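You operate a simulated robot arm through the tools that you are given. There is no shell and no other tool.

You are at the controls of a simulated robot arm. One attempt, no reset.

JOB
Clear the chopsticks off the board and scrub its stain off with soap.
Fine: chopsticks on the plate; the brush goes back. Set down upright: white scrubbing brush. What is to be rubbed or washed off counts as gone when no trace of it is left.

Only the result counts: the job must be done as asked and must still hold three seconds after the hand-in. Knocking over, shifting, dropping, spilling or breaking anything else fails it.

ROBOT AND FRAMES
A 6-joint arm with a two-finger parallel gripper, fixed in place. Base frame: the origin is on the floor under the middle of its stand, x ahead of it, y to its left, z up; the work surface is at about z = 82. Units: cm, rad, N and s.
It reaches about 134.7 cm from its shoulder. Its first joint turns from -2.897 to 2.897 rad. Payload 3.91 kg.
Tool frame: the origin (TCP) lies between the finger pads and is the grasp point; the fingertips stand 3 cm ahead of it; z points along the fingers, y is the line along which they close. Largest opening 11 cm; finger width 2, thickness 1; the body of the gripper, 4.8 by 11.2 cm, starts 5.5 cm behind the TCP.
Orientation is told as [roll, pitch, yaw] about the base's x, y, z axes, in that order, counted from this pose: with the fingers straight down and closing along the base's y, the tool's x points along the base's -x, its y along +y and its z along -z.

CONTROLS
- The arm moves only by the tool apply_moves. Its argument "plan" is a list of rows, each an object of numbers (a shift or turn left out is 0, a gripper value left out holds the last): "tx", "ty", "tz": the shift along the base's x, y, z in cm; "rx", "ry", "rz": the turn, a rotation vector about the base's x, y, z in rad; "gripper": the closure, from 0 (fully open) to 1 (shut). In form: [{"tx": .., "ty": .., "tz": .., "rx": .., "ry": .., "rz": .., "gripper": ..}, ...]. A call has 1 to 20 rows; each row shifts and turns the commanded pose from where the row before left it. Each row takes 0.2 s and may step no farther than 5 cm and 0.15 rad from the row before; otherwise, or with a gripper value out of range, the whole call is refused. A pose out of reach is approached as far as the arm can. The call stops where the force on the tool passes 40 N (or 10 N more than at its start, if that is more) or the arm is blocked; 0.2 s more then pass. The fingers move at their own pace (about 10.8 cm/s each) and stop on an object; they squeeze with about 27 N. The grip force told is the motor's: it shows also when the fingers shut on nothing. Time passes only in rows, and 0.2 s behind the last, so rows that do not move let the fingers close. The reply holds the time, the measured pose of the TCP, the force on the tool along the base axes, the opening and the grip force, in the units named above and with some noise, with the torque about the TCP (base axes, N m) and any sound that the robot's microphone picked up.
- Cameras (640 x 400 px; columns grow to the right, rows downward): "scene" is fixed at [4.93, 50.07, 145.32]; the picture's right is [-0.53, -0.85, 0.00], its down [-0.39, 0.24, -0.89] and it looks along [0.75, -0.47, -0.46] (base axes); focal length 346 px, centre (320, 200). "wrist" rides on the gripper at [7.2, 1.7, -10.3] in the tool frame; the picture's right is [-0.23, 0.97, 0.00], its down [-0.76, -0.18, -0.62] and it looks along [-0.61, -0.14, 0.78] (tool axes); focal length 222 px, centre (320, 200). There is no depth. A picture from a camera that has moved, and an enlarged one, comes with that camera's place and axes in the base frame and with its lens.
- snapshot(camera): a new picture of that camera. The clock stands still meanwhile.
- zoom(camera, box): a new picture of the part [left, top, right, bottom] of that camera's present view, enlarged. The clock stands still meanwhile.
- close_job(): hands the job in; it is judged then, once.

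Nothing tells you positions but the pictures and the camera data. Unless the task says otherwise, let go and move clear before handing in.

The tools are called after "Emit:" as name(argument=value, ...) on one line, values as JSON. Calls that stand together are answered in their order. apply_moves: Moves the arm, as the interface text tells. Its arguments: {"type":"object","properties":{"plan":{"type":"array","items":{"type":"object","properties":{"tx":{"type":"number"},"ty":{"type":"number"},"tz":{"type":"number"},"rx":{"type":"number"},"ry":{"type":"number"},"rz":{"type":"number"},"gripper":{"type":"number"}}}}},"required":["plan"]} The other tools are called the same way: snapshot (camera) takes a picture; zoom (camera, box) takes an enlarged picture of a part of a camera's view; close_job () hands the job in.

At the start:

```text
time: 0.0
position: [66.29, 11.56, 118.79]
tcp_rot: [0.0, 0.0, -0.001]
wrist_force: [-0.1, 0.2, 0.8]
torque: [-0.01, 0.03, -0.01]
finger_gap: 11.01
grasp_force: 0.1
```

scene: 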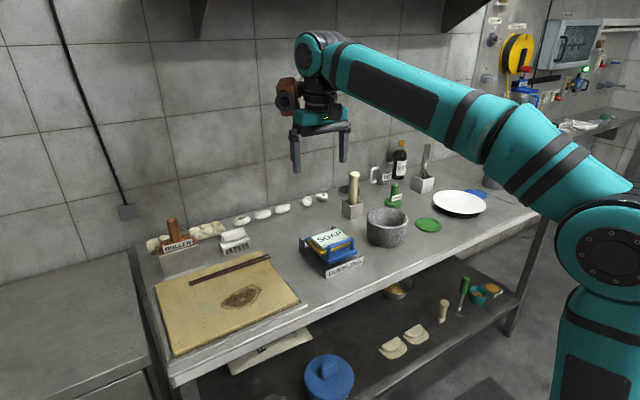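
wrist: 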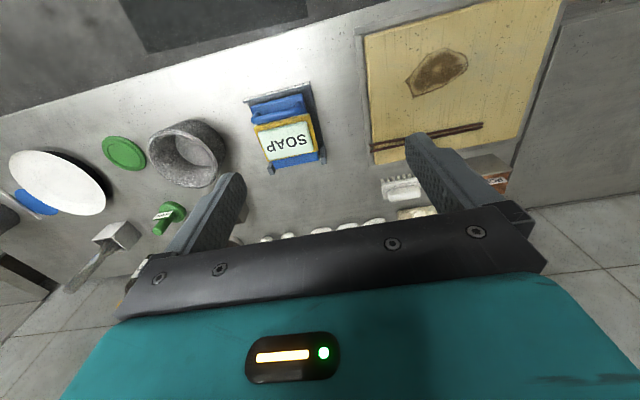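

I see a board with chopsticks and a brown stain at the left, a soap block in a rack in the middle, a white brush near the board and a white plate to the right. I'll zoom in to take measurements before moving.

Emit:
zoom(camera="scene", box=[140, 200, 320, 360])

Emit:
zoom(camera="scene", box=[280, 130, 500, 280])

Emit:
zoom(camera="wrist", box=[340, 0, 580, 230])

Emit:
zoom(camera="wrist", box=[130, 70, 350, 210])

```text
2.50 times, centred on (230, 280) of scene
camera zoom: at [4.93, 50.07, 145.32], right [-0.53, -0.85, 0.0], down [-0.39, 0.24, -0.89], along [0.75, -0.47, -0.46], focal length 865 px, centre (545, 0)
```

zoom: 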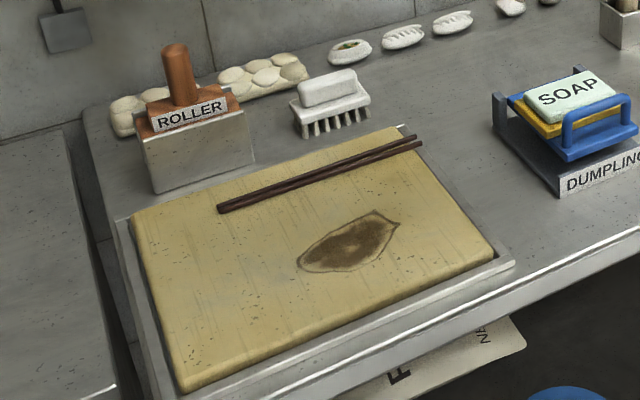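

```text
2.67 times, centred on (390, 205) of scene
camera zoom: at [4.93, 50.07, 145.32], right [-0.53, -0.85, 0.0], down [-0.39, 0.24, -0.89], along [0.75, -0.47, -0.46], focal length 923 px, centre (133, 187)
```

zoom: 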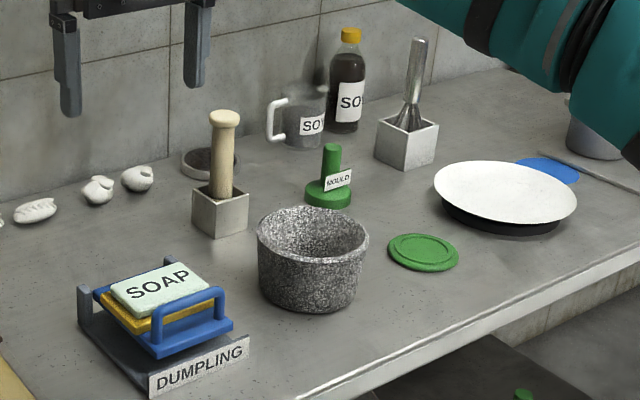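

```text
1.74 times, centred on (460, 115) of wrist
camera zoom: at [59.15, 13.18, 129.15], right [0.23, 0.97, 0.0], down [0.76, -0.18, 0.62], along [0.61, -0.14, -0.78], focal length 386 px, centre (76, 348)
```

zoom: 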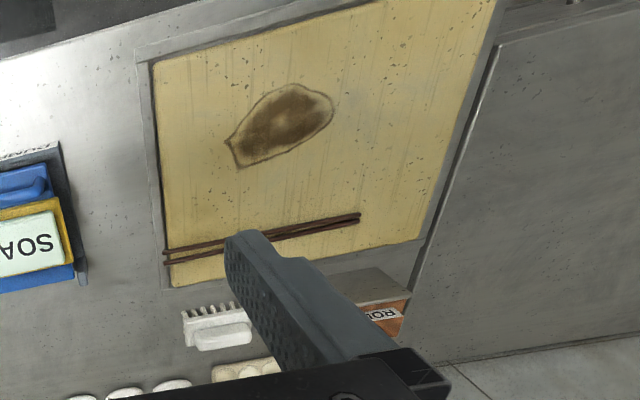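

```text
2.86 times, centred on (240, 140) of wrist
camera zoom: at [59.15, 13.18, 129.15], right [0.23, 0.97, 0.0], down [0.76, -0.18, 0.62], along [0.61, -0.14, -0.78], focal length 635 px, centre (549, 371)
```

zoom: 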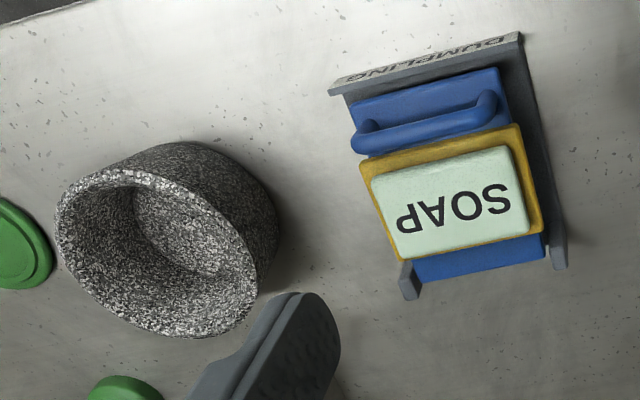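

The board spans about x 61–86, y 20–50. The chopsticks lie along y at x≈81, the stain is near (70, 32), the brush near (94, 25), the soap near (75, 3) and the plate near (76, −57). I'll look closer at the plate, brush and soap.

Emit:
zoom(camera="scene", box=[410, 170, 510, 235])

Emit:
zoom(camera="scene", box=[190, 210, 290, 275])

Emit:
zoom(camera="scene", box=[290, 220, 380, 280])

Emit:
zoom(camera="scene", box=[360, 130, 450, 190])

Emit:
zoom(camera="wrist", box=[0, 120, 200, 300])

```text
6.15 times, centred on (460, 202) of scene
camera zoom: at [4.93, 50.07, 145.32], right [-0.53, -0.85, 0.0], down [-0.39, 0.24, -0.89], along [0.75, -0.47, -0.46], focal length 2129 px, centre (-542, 185)
```

zoom: 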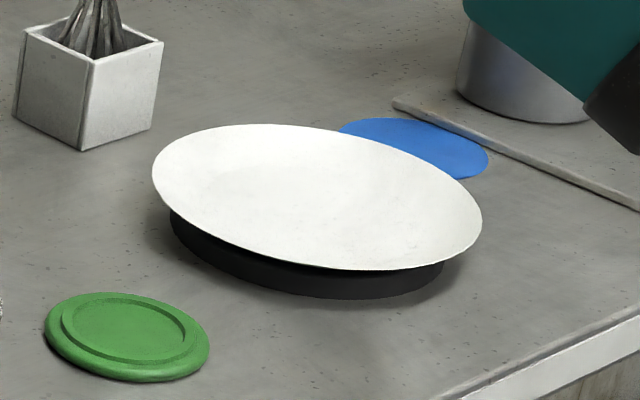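

```text
6.15 times, centred on (240, 242) of scene
camera zoom: at [4.93, 50.07, 145.32], right [-0.53, -0.85, 0.0], down [-0.39, 0.24, -0.89], along [0.75, -0.47, -0.46], focal length 2129 px, centre (812, -62)
```

zoom: 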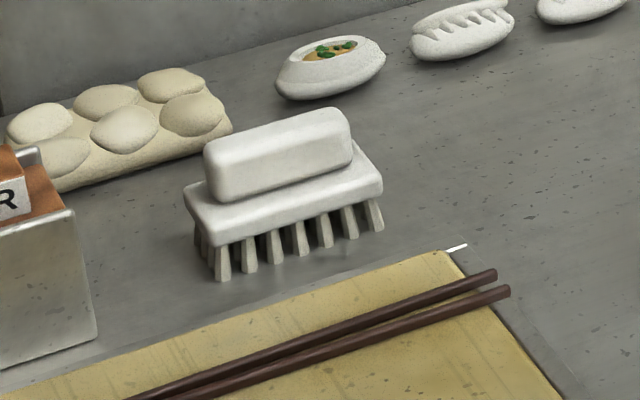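

```text
6.67 times, centred on (335, 250) of scene
camera zoom: at [4.93, 50.07, 145.32], right [-0.53, -0.85, 0.0], down [-0.39, 0.24, -0.89], along [0.75, -0.47, -0.46], focal length 2307 px, centre (220, -133)
```

zoom: 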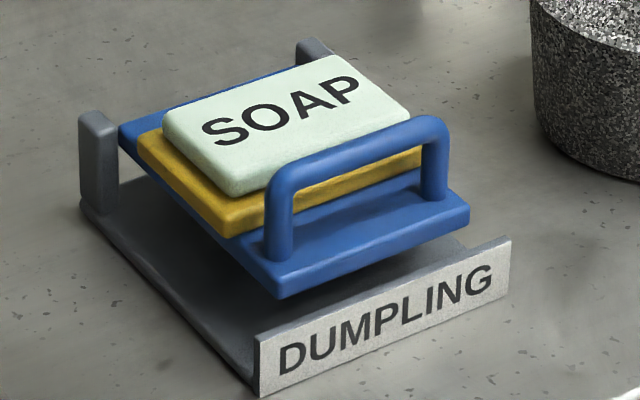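

```text
6.67 times, centred on (405, 160) of scene
camera zoom: at [4.93, 50.07, 145.32], right [-0.53, -0.85, 0.0], down [-0.39, 0.24, -0.89], along [0.75, -0.47, -0.46], focal length 2307 px, centre (-247, 467)
```

zoom: 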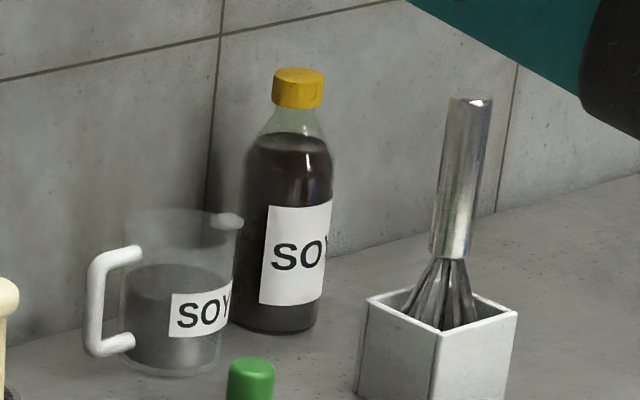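

```text
2.22 times, centred on (100, 210) of wrist
camera zoom: at [59.15, 13.18, 129.15], right [0.23, 0.97, 0.0], down [0.76, -0.18, 0.62], along [0.61, -0.14, -0.78], focal length 494 px, centre (809, 178)
```

zoom: 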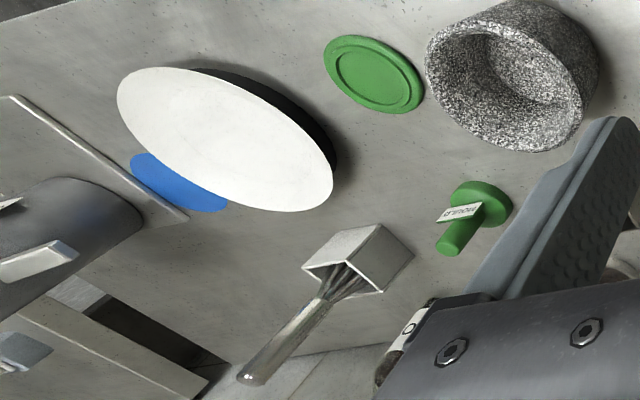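

The brush stands bristles-down with a bar handle along y, and the soap lies on top of a tray. I'll turn the gripper so it closes along x and move above the chopsticks for a closer look.

Emit:
apply_moves(plan=[{"tx": 1.3, "ty": 1.5, "tz": -1, "rz": 0.143}, {"tx": 1.3, "ty": 1.5, "tz": -1, "rz": 0.143}, {"tx": 1.3, "ty": 1.5, "tz": -1, "rz": 0.143}, {"tx": 1.3, "ty": 1.5, "tz": -1, "rz": 0.143}, {"tx": 1.3, "ty": 1.5, "tz": -1, "rz": 0.143}, {"tx": 1.3, "ty": 1.5, "tz": -1, "rz": 0.143}, {"tx": 1.3, "ty": 1.5, "tz": -1, "rz": 0.143}, {"tx": 1.3, "ty": 1.5, "tz": -1, "rz": 0.143}, {"tx": 1.3, "ty": 1.5, "tz": -1, "rz": 0.143}, {"tx": 1.3, "ty": 1.5, "tz": -1, "rz": 0.143}, {"tx": 1.3, "ty": 1.5, "tz": -1, "rz": 0.141}])

Emit:
snapshot(camera="wrist")

Emit:
snapshot(camera="scene")

```text
time: 2.4
position: [80.8, 28.28, 107.74]
tcp_rot: [-0.001, 0.001, 1.573]
wrist_force: [0.4, 0.0, -0.1]
torque: [0.02, -0.04, 0.01]
finger_gap: 11.02
grasp_force: 0.2
```

```text
taken
camera wrist: at [79.1, 20.86, 118.15], right [-0.97, 0.22, 0.0], down [0.18, 0.76, 0.62], along [0.14, 0.61, -0.78], focal length 222 px, centre (320, 200)
```

wrist: 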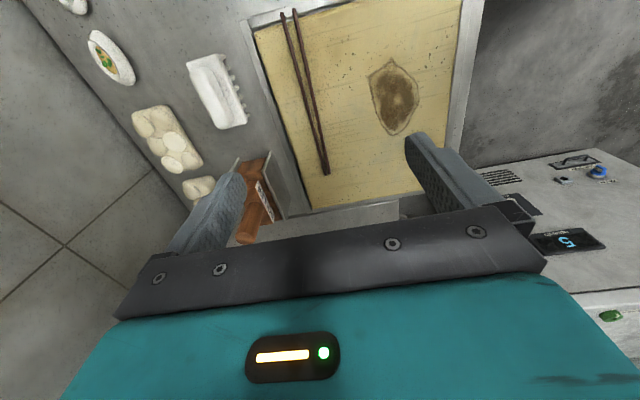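

```text
taken
```

scene: 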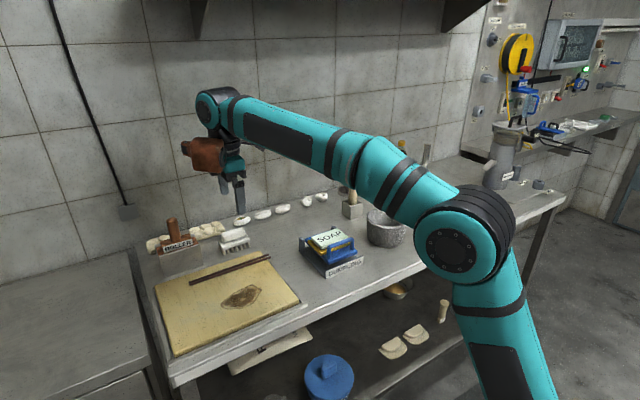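

The gripper now closes along x, above the chopsticks. I'll zoom in to measure the chopsticks, the brush and the stain.

Emit:
zoom(camera="wrist", box=[230, 0, 430, 190])

Emit:
zoom(camera="wrist", box=[160, 30, 280, 150])

```text
2.11 times, centred on (330, 95) of wrist
camera zoom: at [79.1, 20.86, 118.15], right [-0.97, 0.22, 0.0], down [0.18, 0.76, 0.62], along [0.14, 0.61, -0.78], focal length 468 px, centre (299, 421)
```

zoom: 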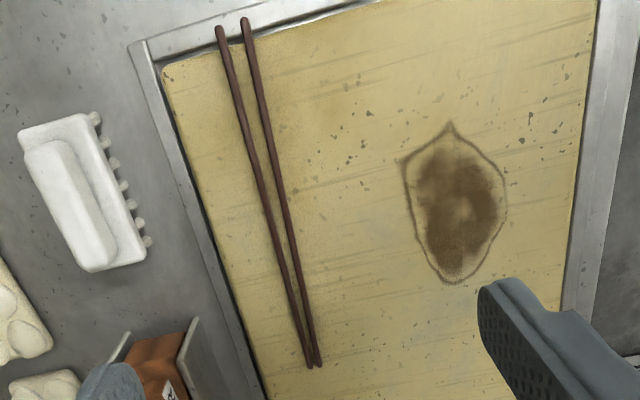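

```text
3.33 times, centred on (220, 90) of wrist
camera zoom: at [79.1, 20.86, 118.15], right [-0.97, 0.22, 0.0], down [0.18, 0.76, 0.62], along [0.14, 0.61, -0.78], focal length 740 px, centre (653, 567)
```

zoom: 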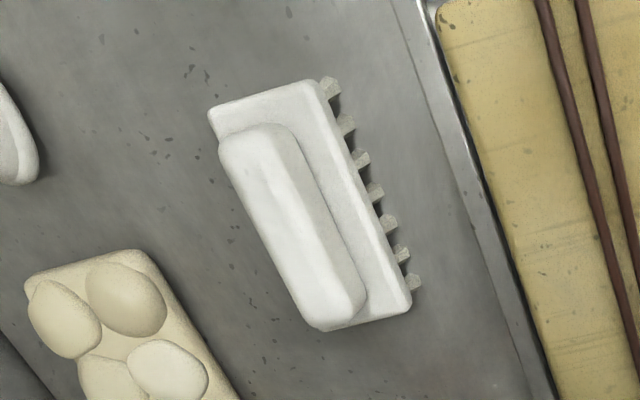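

The chopsticks are about 1.5 cm apart at x≈82.5, centred near y≈30. I'll partly close the gripper, centre it over them and descend in stages.

Emit:
apply_moves(plan=[{"tx": 1.0, "ty": 1.0, "tz": -2, "gripper": 0.55}, {"tx": 0.7, "ty": 0.9, "tz": -3}, {"tz": -4}, {"tz": -4}, {"tz": -3}, {"tz": 0}])

Emit:
snapshot(camera="wrist")

Emit:
zoom(camera="scene", box=[180, 190, 300, 290])

```text
time: 3.8
position: [82.52, 29.82, 91.64]
tcp_rot: [0.0, 0.0, 1.571]
wrist_force: [0.1, -0.2, 0.0]
torque: [0.0, -0.02, -0.02]
finger_gap: 4.96
grasp_force: 0.1
```

```text
taken
camera wrist: at [80.81, 22.52, 102.18], right [-0.97, 0.23, 0.0], down [0.18, 0.76, 0.62], along [0.14, 0.61, -0.78], focal length 222 px, centre (320, 200)
```

wrist: 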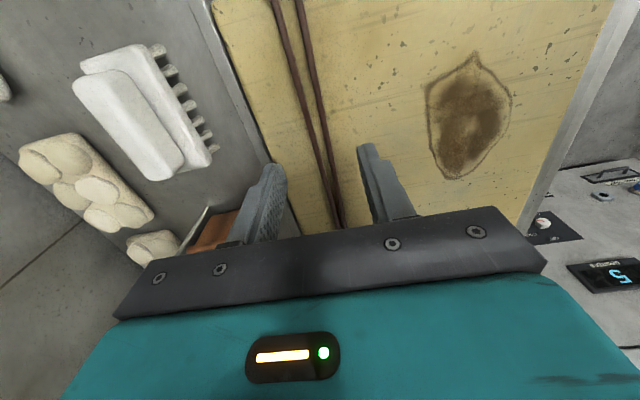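

```text
4.00 times, centred on (240, 240) of scene
camera zoom: at [4.93, 50.07, 145.32], right [-0.53, -0.85, 0.0], down [-0.39, 0.24, -0.89], along [0.75, -0.47, -0.46], focal length 1384 px, centre (640, 40)
```

zoom: 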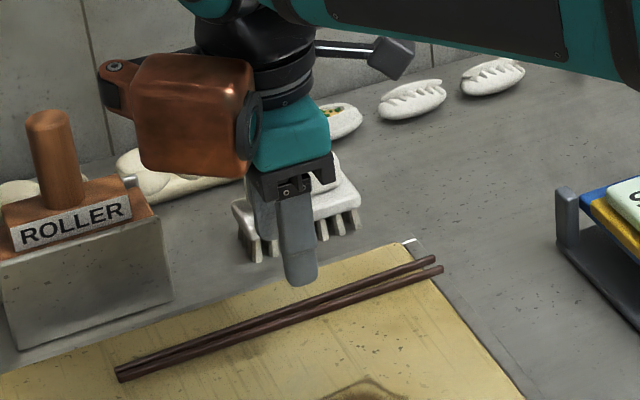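

The fingers straddle both sticks and the view is clear. I'll descend further in small steps, watching the force.

Emit:
apply_moves(plan=[{"tz": -1.5}, {"tz": -1.2}, {"tz": -0.6}, {"tz": -0.3}, {"tz": 0}])

Emit:
zoom(camera="scene", box=[220, 230, 290, 280])

Emit:
zoom(camera="wrist", box=[230, 100, 430, 240])

```text
time: 5.0
position: [82.36, 30.17, 88.05]
tcp_rot: [-0.001, 0.001, 1.572]
wrist_force: [-0.1, -0.2, 0.1]
torque: [0.03, 0.05, 0.01]
finger_gap: 4.93
grasp_force: 0.0
```

```text
8.00 times, centred on (255, 255) of scene
camera zoom: at [4.93, 50.07, 145.32], right [-0.53, -0.85, 0.0], down [-0.39, 0.24, -0.89], along [0.75, -0.47, -0.46], focal length 2768 px, centre (840, -240)
```

zoom: 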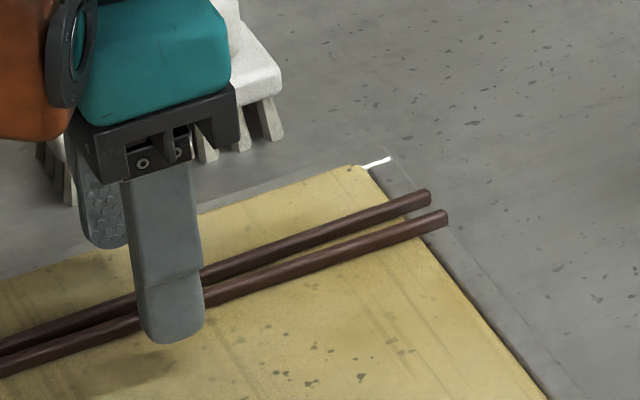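

```text
2.86 times, centred on (330, 170) of wrist
camera zoom: at [80.77, 22.64, 98.5], right [-0.97, 0.23, 0.0], down [0.18, 0.76, 0.62], along [0.14, 0.61, -0.78], focal length 635 px, centre (291, 286)
```

zoom: 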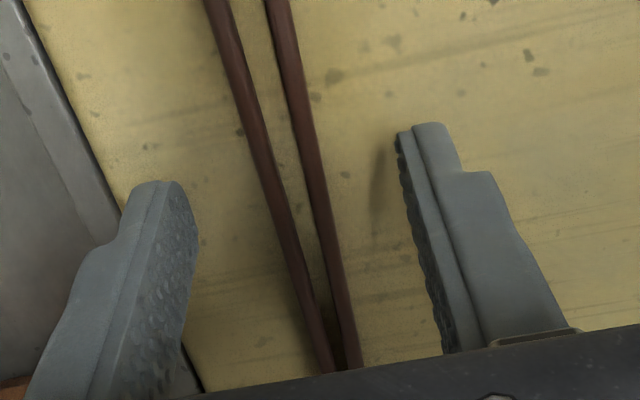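

The fingertips are about 1–1.5 cm above the board, on either side of both sticks. I'll keep lowering in small steps.

Emit:
apply_moves(plan=[{"tz": -0.3}, {"tz": -0.2}, {"tz": -0.2}, {"tz": 0}])

Emit:
zoom(camera="scene", box=[220, 240, 270, 280])

```text
time: 6.0
position: [82.37, 29.98, 87.24]
tcp_rot: [0.0, -0.001, 1.57]
wrist_force: [0.7, 0.4, 0.2]
torque: [-0.03, -0.03, -0.02]
finger_gap: 4.93
grasp_force: 0.1
```

```text
10.00 times, centred on (245, 260) of scene
camera zoom: at [4.93, 50.07, 145.32], right [-0.53, -0.85, 0.0], down [-0.39, 0.24, -0.89], along [0.75, -0.47, -0.46], focal length 3460 px, centre (1070, -400)
```

zoom: 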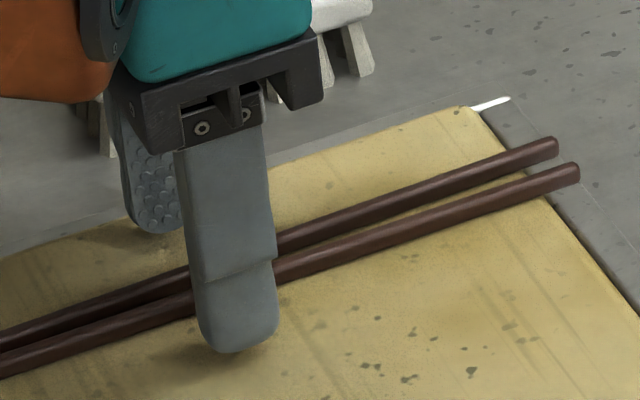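

Emit:
apply_moves(plan=[{"tz": -0.2}, {"tz": -0.15}, {"tz": 0}])

Emit:
zoom(camera="scene", box=[220, 240, 270, 280])

```text
time: 6.8
position: [82.36, 30.03, 87.15]
tcp_rot: [0.0, -0.001, 1.571]
wrist_force: [-0.1, -0.2, -0.9]
torque: [-0.02, 0.0, -0.03]
finger_gap: 4.96
grasp_force: 0.1
```

```text
10.00 times, centred on (245, 260) of scene
camera zoom: at [4.93, 50.07, 145.32], right [-0.53, -0.85, 0.0], down [-0.39, 0.24, -0.89], along [0.75, -0.47, -0.46], focal length 3460 px, centre (1070, -400)
```

zoom: 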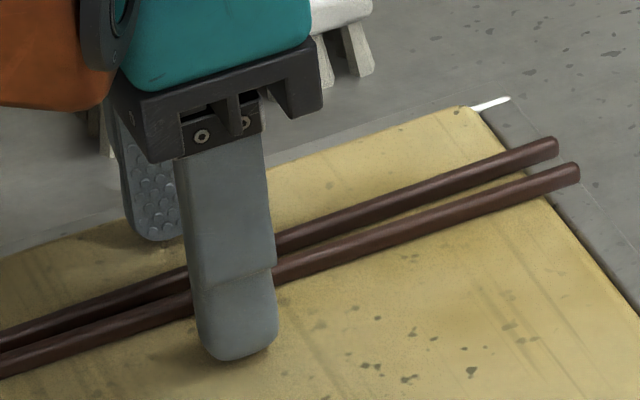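

Emit:
apply_moves(plan=[{"tz": -0.2}, {"tz": -0.15}, {"tz": 0}])

Emit:
zoom(camera="scene", box=[220, 240, 270, 280])

```text
time: 7.6
position: [82.37, 30.02, 86.92]
tcp_rot: [-0.001, -0.001, 1.572]
wrist_force: [0.4, 1.0, 2.2]
torque: [0.04, 0.1, -0.01]
finger_gap: 4.93
grasp_force: 0.0
```

```text
10.00 times, centred on (245, 260) of scene
camera zoom: at [4.93, 50.07, 145.32], right [-0.53, -0.85, 0.0], down [-0.39, 0.24, -0.89], along [0.75, -0.47, -0.46], focal length 3460 px, centre (1070, -400)
```

zoom: 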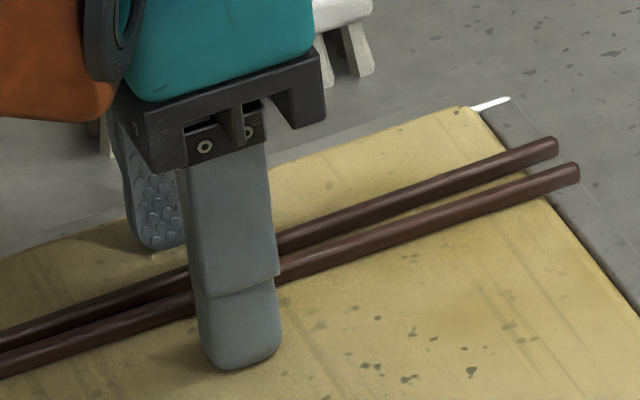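

There is slight contact at the board, with its top near z≈83.85. I'll ease up slightly and close on both sticks.

Emit:
apply_moves(plan=[{"tz": 0.12}, {"gripper": 0.8}, {"gripper": 0.9}, {"gripper": 1.0}, {"gripper": 1.0}, {"gripper": 1.0}])

Emit:
zoom(camera="scene", box=[180, 230, 280, 300])

Emit:
zoom(camera="wrist", box=[230, 0, 430, 240])

```text
time: 9.0
position: [82.3, 30.25, 86.89]
tcp_rot: [0.001, -0.001, 1.57]
wrist_force: [0.0, 1.4, -0.2]
torque: [-0.02, 0.01, -0.01]
finger_gap: 1.51
grasp_force: 27.0
```

```text
5.71 times, centred on (230, 265) of scene
camera zoom: at [4.93, 50.07, 145.32], right [-0.53, -0.85, 0.0], down [-0.39, 0.24, -0.89], along [0.75, -0.47, -0.46], focal length 1977 px, centre (834, -171)
```

zoom: 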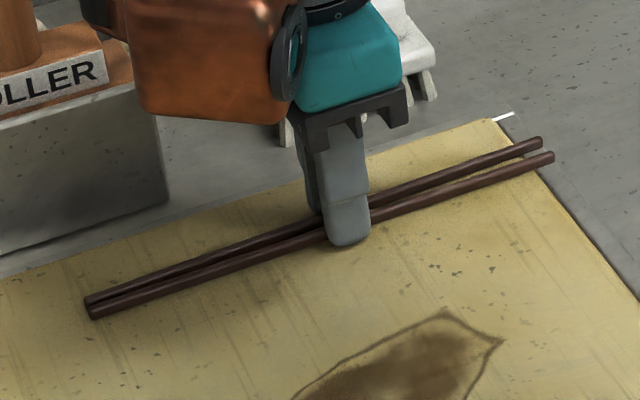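

```text
1.67 times, centred on (330, 120) of wrist
camera zoom: at [80.72, 22.65, 97.33], right [-0.97, 0.23, 0.0], down [0.18, 0.76, 0.62], along [0.14, 0.61, -0.78], focal length 370 px, centre (303, 333)
```

zoom: 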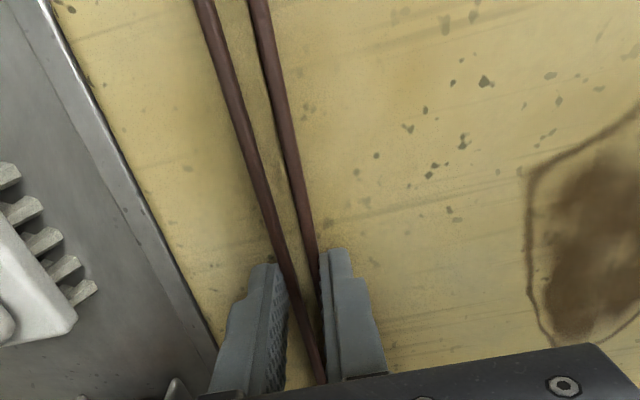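

Both sticks are gripped with a gap of 1.5 cm. I'll lift slowly and check.

Emit:
apply_moves(plan=[{"tz": 0.5}, {"tz": 1}, {"tz": 2}, {"tz": 2}, {"tz": 0}])

Emit:
zoom(camera="scene", box=[170, 190, 310, 300])

Emit:
zoom(camera="wrist", box=[230, 0, 430, 240])

```text
time: 10.2
position: [82.26, 30.07, 92.27]
tcp_rot: [-0.001, -0.001, 1.57]
wrist_force: [0.5, 0.3, -0.1]
torque: [-0.01, 0.03, 0.02]
finger_gap: 1.51
grasp_force: 26.5
```

```text
3.64 times, centred on (240, 245) of scene
camera zoom: at [4.93, 50.07, 145.32], right [-0.53, -0.85, 0.0], down [-0.39, 0.24, -0.89], along [0.75, -0.47, -0.46], focal length 1258 px, centre (611, 36)
```

zoom: 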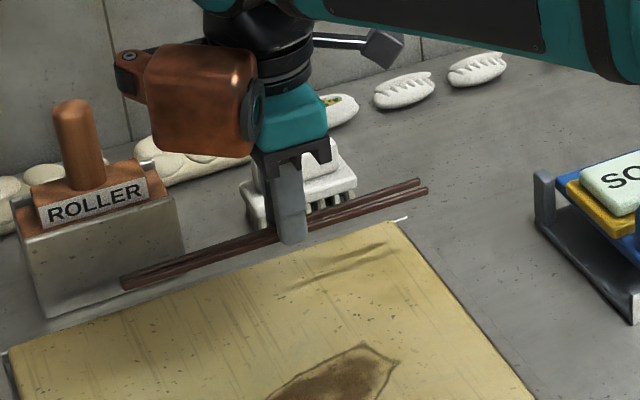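

```text
1.67 times, centred on (330, 120) of wrist
camera zoom: at [80.65, 22.71, 102.64], right [-0.97, 0.23, 0.0], down [0.18, 0.76, 0.62], along [0.14, 0.61, -0.78], focal length 370 px, centre (303, 333)
```

zoom: 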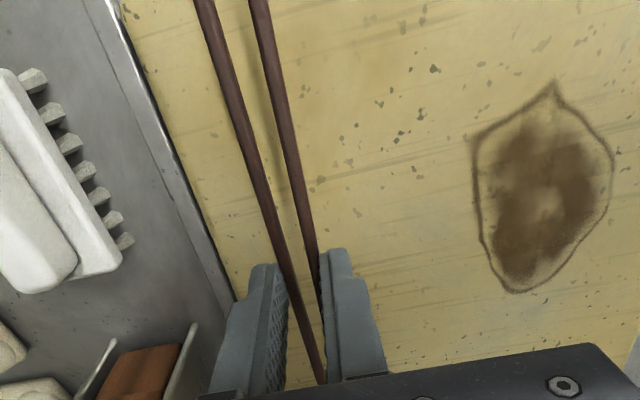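

Both sticks lifted cleanly. I'll raise them above everything and carry them over to the plate.

Emit:
apply_moves(plan=[{"tz": 3}, {"tz": 4}, {"tz": 4}, {"tz": 4}, {"tz": 1, "ty": -2}, {"ty": -3, "tx": -0.3}, {"ty": -4, "tx": -0.5}, {"ty": -4, "tx": -0.5}, {"ty": -4, "tx": -0.5}, {"ty": -4, "tx": -0.5}, {"ty": -4, "tx": -0.5}, {"ty": -4, "tx": -0.5}, {"ty": -4, "tx": -0.5}, {"ty": -4, "tx": -0.5}, {"ty": -4, "tx": -0.5}, {"ty": -4, "tx": -0.5}, {"ty": -4, "tx": -0.5}, {"ty": -4, "tx": -0.5}, {"ty": -4, "tx": -0.5}, {"ty": 0}])

Emit:
snapshot(camera="scene")

Emit:
snapshot(camera="wrist")

```text
time: 14.4
position: [75.44, -26.87, 108.35]
tcp_rot: [0.0, 0.001, 1.571]
wrist_force: [-0.3, 0.6, -0.7]
torque: [0.01, -0.03, -0.02]
finger_gap: 1.5
grasp_force: 26.4
```

```text
taken
```

scene: 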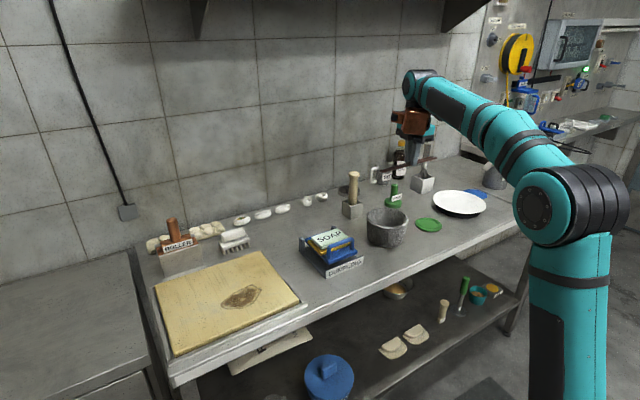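

```text
taken
camera wrist: at [73.77, -34.3, 118.88], right [-0.97, 0.23, 0.0], down [0.18, 0.76, 0.62], along [0.14, 0.61, -0.78], focal length 222 px, centre (320, 200)
```

wrist: 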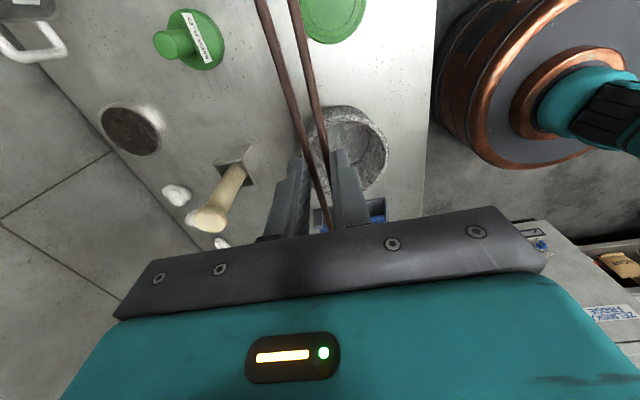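

The sticks are still held. I'll go on toward the plate at y≈−55.

Emit:
apply_moves(plan=[{"ty": -4, "tx": -0.2}, {"ty": -4, "tx": -0.2}, {"ty": -4, "tx": -0.2}, {"ty": -4, "tx": -0.2}, {"ty": -4, "tx": -0.2}, {"ty": -4, "tx": -0.2}, {"ty": -4, "tx": -0.2}, {"ty": 0}])

Emit:
snapshot(camera="scene")

Emit:
snapshot(camera="wrist")

Emit:
zoom(camera="scene", box=[400, 110, 520, 240])

```text
time: 16.2
position: [73.89, -55.05, 108.3]
tcp_rot: [-0.001, -0.001, 1.571]
wrist_force: [0.8, 0.0, -0.1]
torque: [0.03, 0.03, -0.01]
finger_gap: 1.52
grasp_force: 27.3
```

```text
taken
```

scene: 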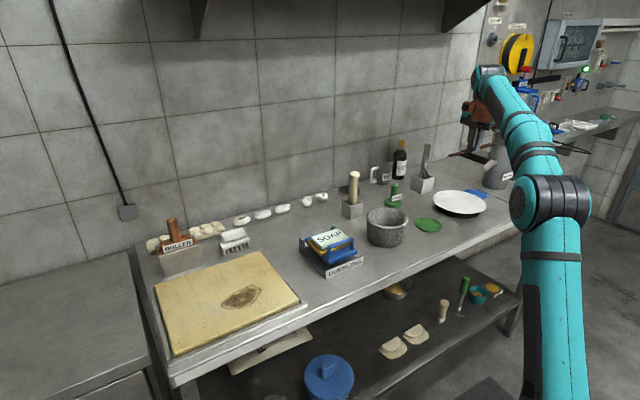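

```text
taken
camera wrist: at [72.27, -62.42, 118.72], right [-0.97, 0.23, 0.0], down [0.18, 0.76, 0.62], along [0.14, 0.61, -0.78], focal length 222 px, centre (320, 200)
```

wrist: 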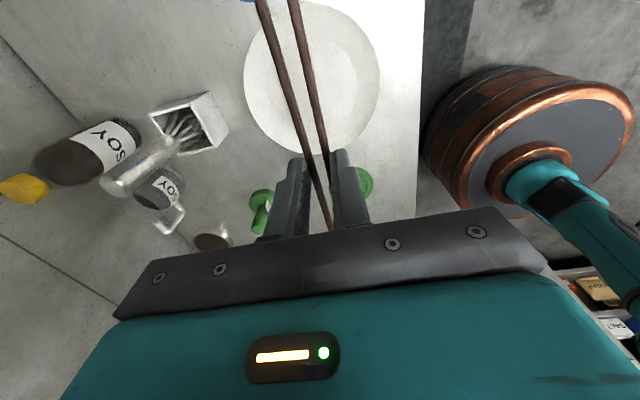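

```text
3.08 times, centred on (460, 175) of scene
camera zoom: at [4.93, 50.07, 145.32], right [-0.53, -0.85, 0.0], down [-0.39, 0.24, -0.89], along [0.75, -0.47, -0.46], focal length 1065 px, centre (-111, 277)
```

zoom: 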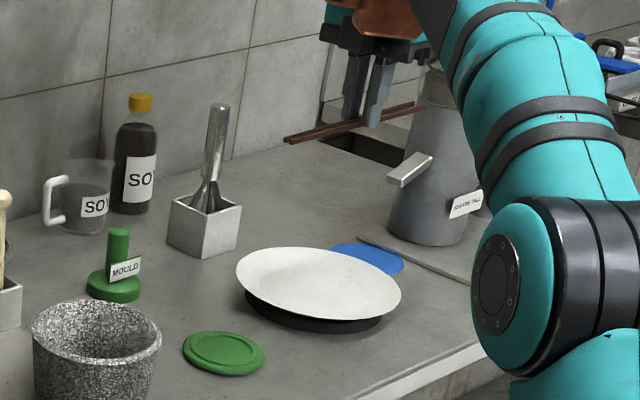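

The plate is directly below, centred near (74.7, −56). I'll adjust and lower in stages.

Emit:
apply_moves(plan=[{"tx": 0.7, "ty": -0.9, "tz": -3}, {"tz": -4}, {"tz": -4}, {"tz": -3}, {"tz": -2}, {"tz": 0}])

Emit:
zoom(camera="scene", box=[410, 150, 520, 230])

Emit:
snapshot(camera="wrist")

```text
time: 17.6
position: [74.8, -55.66, 92.32]
tcp_rot: [0.0, 0.001, 1.569]
wrist_force: [0.1, 0.5, -0.2]
torque: [-0.04, -0.01, 0.02]
finger_gap: 1.48
grasp_force: 27.4
```

```text
5.00 times, centred on (465, 190) of scene
camera zoom: at [4.93, 50.07, 145.32], right [-0.53, -0.85, 0.0], down [-0.39, 0.24, -0.89], along [0.75, -0.47, -0.46], focal length 1730 px, centre (-405, 250)
```

zoom: 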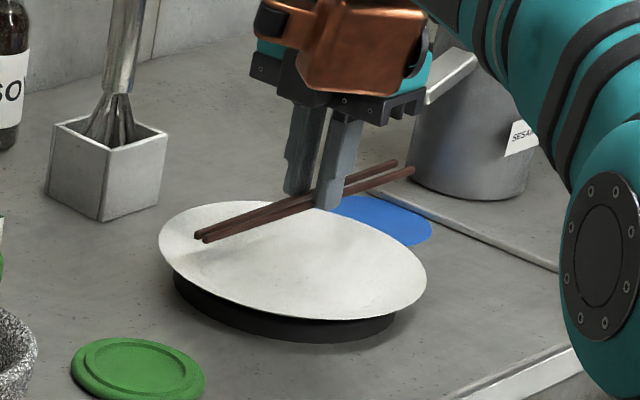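

```text
taken
camera wrist: at [73.13, -63.12, 102.76], right [-0.97, 0.23, 0.0], down [0.18, 0.76, 0.62], along [0.14, 0.61, -0.78], focal length 222 px, centre (320, 200)
```

wrist: 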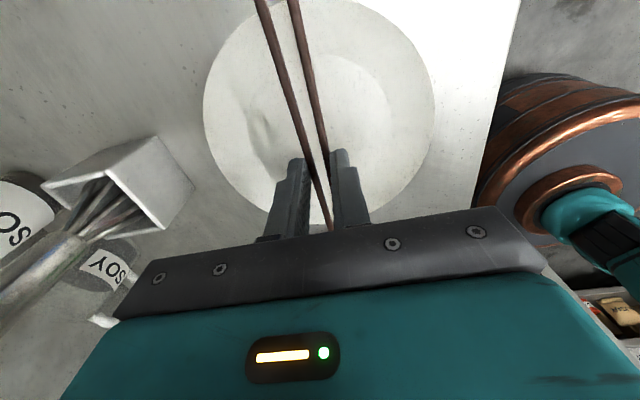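

The sticks are centred over the plate. I'll lower carefully until contact.

Emit:
apply_moves(plan=[{"tz": -1.5}, {"tz": -0.7}, {"tz": -0.4}, {"tz": 0}])

Emit:
zoom(camera="scene", box=[430, 170, 500, 220])

```text
time: 18.6
position: [74.89, -55.75, 89.74]
tcp_rot: [0.001, 0.0, 1.57]
wrist_force: [1.0, 0.5, 0.4]
torque: [0.03, 0.02, 0.01]
finger_gap: 1.53
grasp_force: 26.9
```

```text
8.00 times, centred on (465, 195) of scene
camera zoom: at [4.93, 50.07, 145.32], right [-0.53, -0.85, 0.0], down [-0.39, 0.24, -0.89], along [0.75, -0.47, -0.46], focal length 2768 px, centre (-840, 240)
```

zoom: 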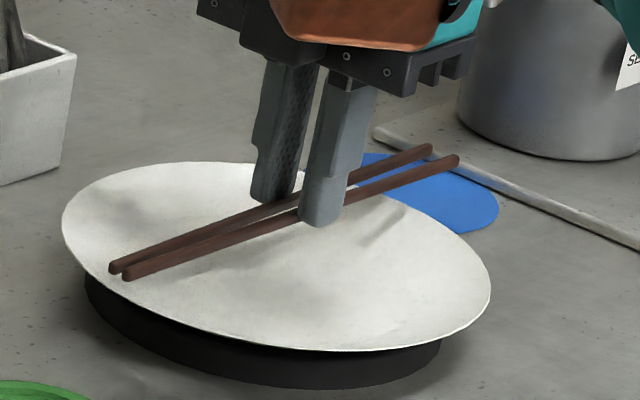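

Emit:
apply_moves(plan=[{"tz": -0.3}, {"tz": -0.3}, {"tz": 0}])

Emit:
zoom(camera="scene", box=[430, 170, 500, 220])

```text
time: 19.4
position: [74.89, -55.82, 89.21]
tcp_rot: [0.0, 0.001, 1.57]
wrist_force: [-0.2, 0.5, 0.7]
torque: [0.0, -0.03, 0.0]
finger_gap: 1.49
grasp_force: 26.5
```

```text
8.00 times, centred on (465, 195) of scene
camera zoom: at [4.93, 50.07, 145.32], right [-0.53, -0.85, 0.0], down [-0.39, 0.24, -0.89], along [0.75, -0.47, -0.46], focal length 2768 px, centre (-840, 240)
```

zoom: 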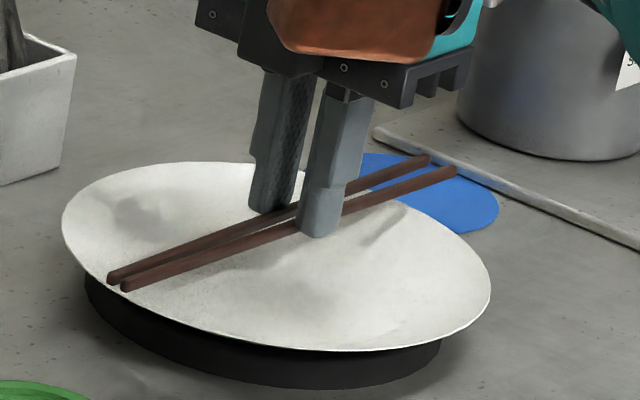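

Emit:
apply_moves(plan=[{"tz": -0.25}, {"tz": -0.25}, {"tz": 0}])

Emit:
zoom(camera="scene", box=[430, 170, 500, 220])

```text
time: 20.2
position: [74.78, -55.93, 88.7]
tcp_rot: [-0.001, 0.0, 1.573]
wrist_force: [0.1, -0.2, 0.4]
torque: [0.02, 0.01, -0.01]
finger_gap: 1.53
grasp_force: 26.6
```

```text
8.00 times, centred on (465, 195) of scene
camera zoom: at [4.93, 50.07, 145.32], right [-0.53, -0.85, 0.0], down [-0.39, 0.24, -0.89], along [0.75, -0.47, -0.46], focal length 2768 px, centre (-840, 240)
```

zoom: 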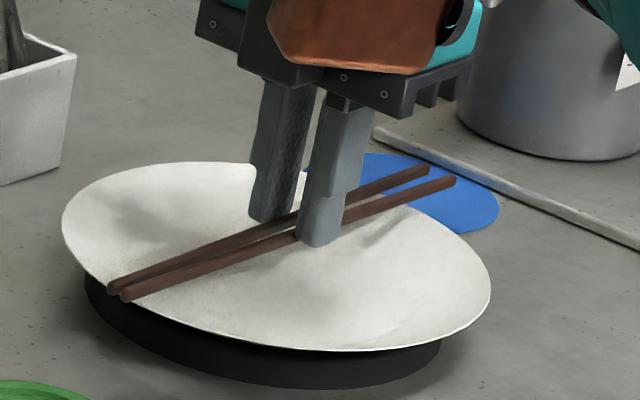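

Emit:
apply_moves(plan=[{"tz": -0.25}, {"tz": -0.2}, {"tz": 0}])

Emit:
zoom(camera="scene", box=[430, 170, 500, 220])

Emit:
zoom(camera="wrist", box=[170, 0, 470, 240])

```text
time: 21.0
position: [74.93, -55.92, 88.16]
tcp_rot: [0.0, 0.0, 1.573]
wrist_force: [-1.2, 0.3, 0.3]
torque: [0.02, 0.01, 0.02]
finger_gap: 1.5
grasp_force: 26.7
```

```text
8.00 times, centred on (465, 195) of scene
camera zoom: at [4.93, 50.07, 145.32], right [-0.53, -0.85, 0.0], down [-0.39, 0.24, -0.89], along [0.75, -0.47, -0.46], focal length 2768 px, centre (-840, 240)
```

zoom: 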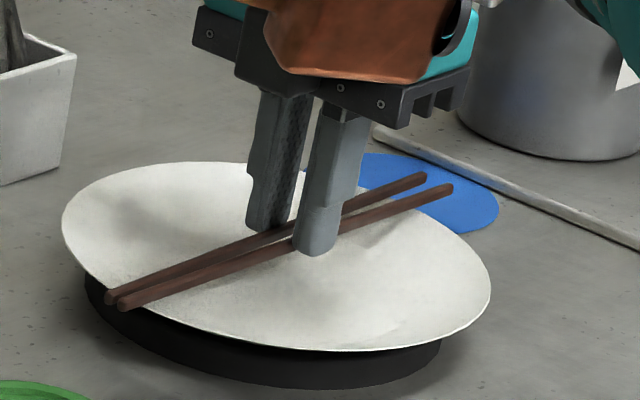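

```text
1.67 times, centred on (320, 120) of wrist
camera zoom: at [73.21, -63.26, 98.59], right [-0.97, 0.23, 0.0], down [0.18, 0.76, 0.62], along [0.14, 0.61, -0.78], focal length 370 px, centre (320, 333)
```

zoom: 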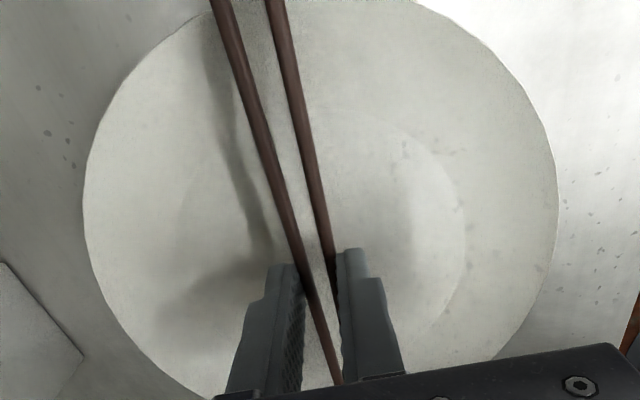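

Emit:
apply_moves(plan=[{"tz": -0.25}, {"tz": -0.2}, {"tz": 0}])

Emit:
zoom(camera="scene", box=[430, 170, 500, 220])

```text
time: 21.8
position: [74.7, -55.81, 87.86]
tcp_rot: [-0.002, 0.002, 1.571]
wrist_force: [2.8, -1.5, 16.4]
torque: [0.33, -0.07, -0.01]
finger_gap: 1.52
grasp_force: 27.0
```

```text
8.00 times, centred on (465, 195) of scene
camera zoom: at [4.93, 50.07, 145.32], right [-0.53, -0.85, 0.0], down [-0.39, 0.24, -0.89], along [0.75, -0.47, -0.46], focal length 2768 px, centre (-840, 240)
```

zoom: 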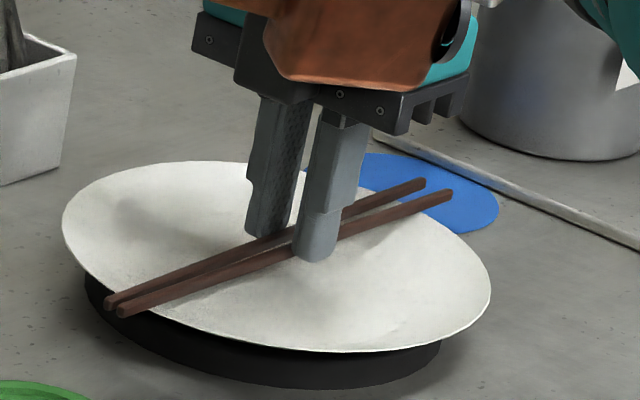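

The sticks are on the rim with 16 N of contact. I'll ease up by a millimetre and then open a little.

Emit:
apply_moves(plan=[{"tz": 0.08}, {"tz": 0}])

```text
time: 22.4
position: [74.79, -55.82, 87.84]
tcp_rot: [0.001, 0.0, 1.571]
wrist_force: [-1.1, 1.3, 11.6]
torque: [-0.03, 0.01, -0.03]
finger_gap: 1.49
grasp_force: 26.9
```

Emit:
apply_moves(plan=[{"tz": 0.12}, {"tz": 0}])

```text
time: 23.0
position: [74.7, -55.8, 87.91]
tcp_rot: [0.001, -0.001, 1.57]
wrist_force: [-0.5, 1.3, 3.0]
torque: [-0.06, 0.03, -0.03]
finger_gap: 1.52
grasp_force: 26.7
```

The contact force is now about 3 N, so I'll open slowly to release.

Emit:
apply_moves(plan=[{"gripper": 0.85}, {"gripper": 0.82}, {"gripper": 0.75}, {"gripper": 0.7}, {"gripper": 0.65}, {"gripper": 0.65}])

Emit:
zoom(camera="scene", box=[430, 170, 500, 220])

Emit:
zoom(camera="wrist", box=[170, 0, 470, 240])

```text
time: 24.4
position: [74.91, -55.92, 87.99]
tcp_rot: [0.0, 0.0, 1.57]
wrist_force: [0.5, 0.1, 0.2]
torque: [-0.03, 0.0, -0.03]
finger_gap: 3.86
grasp_force: 0.0
```

```text
8.00 times, centred on (465, 195) of scene
camera zoom: at [4.93, 50.07, 145.32], right [-0.53, -0.85, 0.0], down [-0.39, 0.24, -0.89], along [0.75, -0.47, -0.46], focal length 2768 px, centre (-840, 240)
```

zoom: 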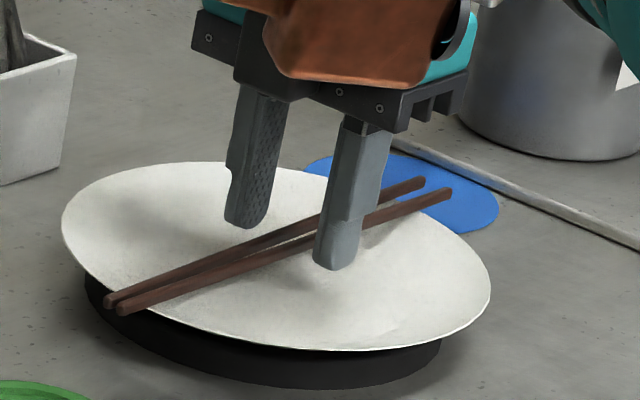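

```text
1.67 times, centred on (320, 120) of wrist
camera zoom: at [73.2, -63.24, 98.39], right [-0.97, 0.23, 0.0], down [0.18, 0.76, 0.62], along [0.14, 0.61, -0.78], focal length 370 px, centre (320, 333)
```

zoom: 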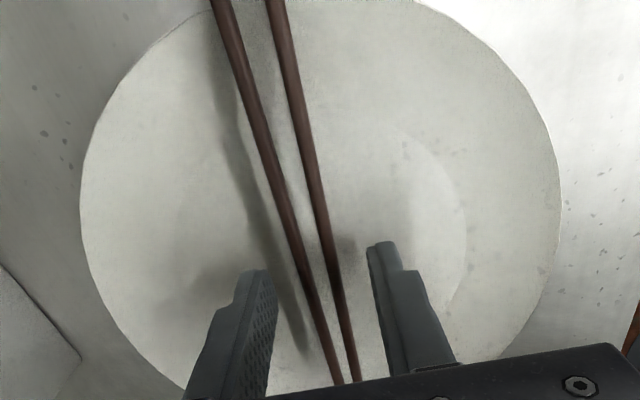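

The chopsticks rest on the plate. I'll rise straight up, retract toward the board side and check the plate on the way.

Emit:
apply_moves(plan=[{"tz": 1}, {"tz": 2.5}, {"tz": 4}, {"tz": 4}, {"tz": 4}, {"tz": 4, "ty": 1}, {"ty": 3}, {"ty": 4.5}, {"ty": 4.5}, {"ty": 4.5}, {"ty": 4.5}, {"ty": 4.5}, {"ty": 4.5}, {"ty": 4.5}, {"ty": 4.5}, {"ty": 4.5}, {"ty": 4.5}, {"ty": 4.5}, {"ty": 4.5, "tx": 1}, {"ty": 3.5, "tx": 2}])

Emit:
zoom(camera="scene", box=[400, 160, 520, 240])

Emit:
snapshot(camera="wrist")

```text
time: 28.6
position: [77.92, 5.85, 107.41]
tcp_rot: [0.0, 0.001, 1.571]
wrist_force: [0.1, 0.3, 0.5]
torque: [0.02, -0.04, 0.02]
finger_gap: 3.86
grasp_force: 0.0
```

```text
5.00 times, centred on (460, 200) of scene
camera zoom: at [4.93, 50.07, 145.32], right [-0.53, -0.85, 0.0], down [-0.39, 0.24, -0.89], along [0.75, -0.47, -0.46], focal length 1730 px, centre (-380, 200)
```

zoom: 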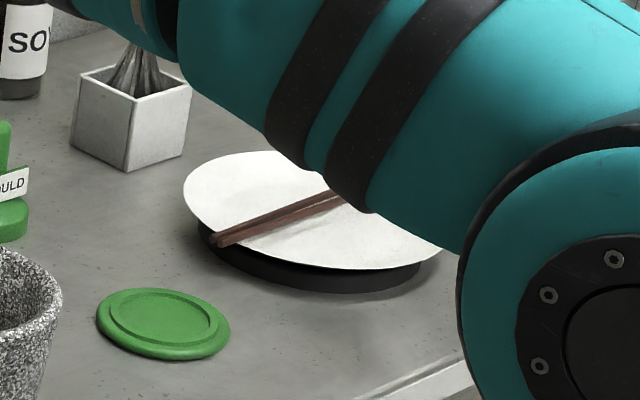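

```text
taken
camera wrist: at [76.26, -1.66, 117.82], right [-0.97, 0.23, 0.0], down [0.18, 0.76, 0.62], along [0.14, 0.61, -0.78], focal length 222 px, centre (320, 200)
```

wrist: 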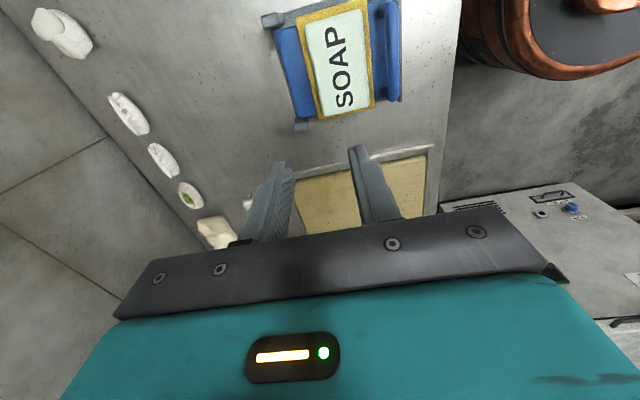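

The chopsticks stay on the plate. From here I have a good view of the soap, so I'll zoom in to measure it before going to the brush.

Emit:
zoom(camera="wrist", box=[240, 0, 440, 140])

Emit:
apply_moves(plan=[{"ty": 3.5, "tx": 3}, {"ty": 3.5, "tx": 3}, {"ty": 3.5, "tx": 3}, {"ty": 3.5, "tx": 3}, {"ty": 3, "tx": 2.5}, {"ty": 2.4, "tx": 1.7, "gripper": 0.5}, {"tz": -3}, {"tz": 0}])

Emit:
snapshot(camera="wrist")

Emit:
snapshot(camera="scene")

```text
2.86 times, centred on (340, 70) of wrist
camera zoom: at [76.26, -1.66, 117.82], right [-0.97, 0.23, 0.0], down [0.18, 0.76, 0.62], along [0.14, 0.61, -0.78], focal length 635 px, centre (263, 571)
```

zoom: 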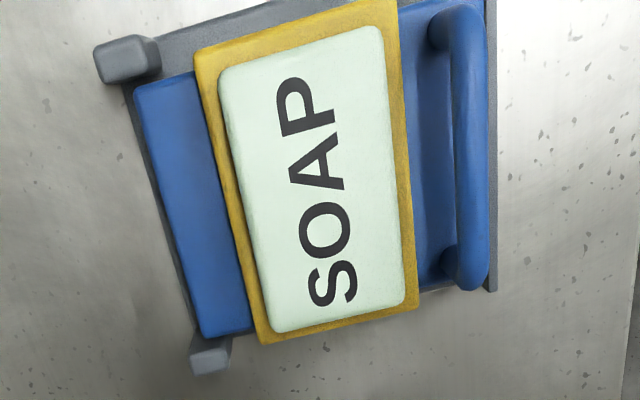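

```text
time: 30.4
position: [94.12, 25.05, 104.5]
tcp_rot: [-0.001, 0.001, 1.572]
wrist_force: [-0.5, 0.4, -0.3]
torque: [0.02, -0.01, 0.01]
finger_gap: 5.48
grasp_force: 0.0
```

```text
taken
camera wrist: at [92.41, 17.67, 114.87], right [-0.97, 0.23, 0.0], down [0.18, 0.76, 0.62], along [0.14, 0.61, -0.78], focal length 222 px, centre (320, 200)
```

wrist: 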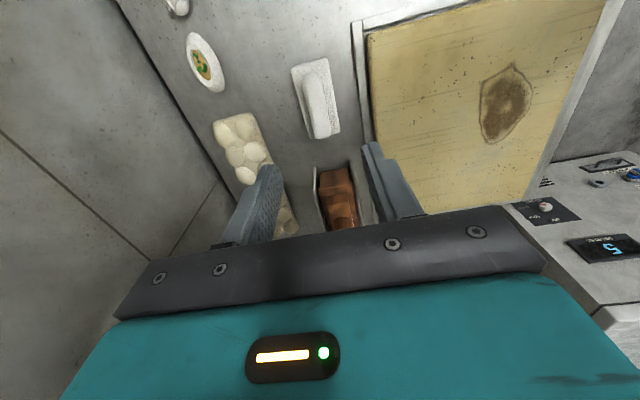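

```text
taken
```

scene: 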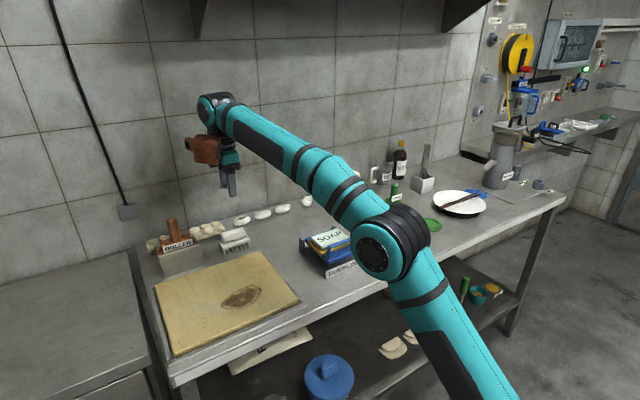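

The soap top is about x 72–78, y −1.8–7.6, z≈89. The gripper is above the brush, so I'll zoom in to refine the grasp.

Emit:
zoom(camera="wrist", box=[270, 30, 390, 160])

Emit:
zoom(camera="scene", box=[200, 170, 270, 260])

```text
3.08 times, centred on (330, 95) of wrist
camera zoom: at [92.41, 17.67, 114.87], right [-0.97, 0.23, 0.0], down [0.18, 0.76, 0.62], along [0.14, 0.61, -0.78], focal length 684 px, centre (289, 523)
```

zoom: 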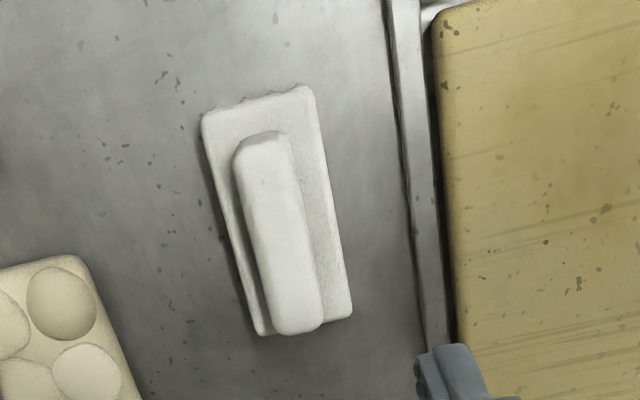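

```text
4.44 times, centred on (235, 215) of scene
camera zoom: at [4.93, 50.07, 145.32], right [-0.53, -0.85, 0.0], down [-0.39, 0.24, -0.89], along [0.75, -0.47, -0.46], focal length 1538 px, centre (698, 133)
```

zoom: 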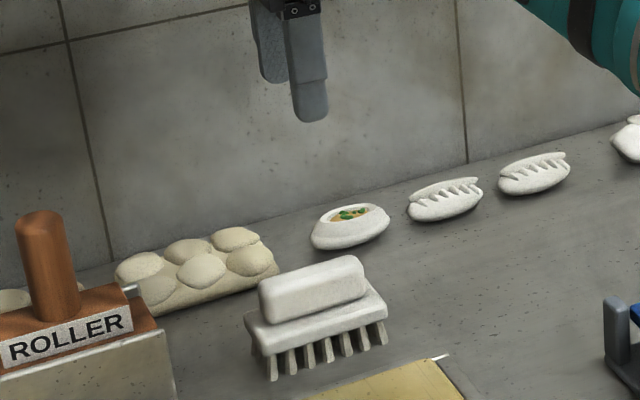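

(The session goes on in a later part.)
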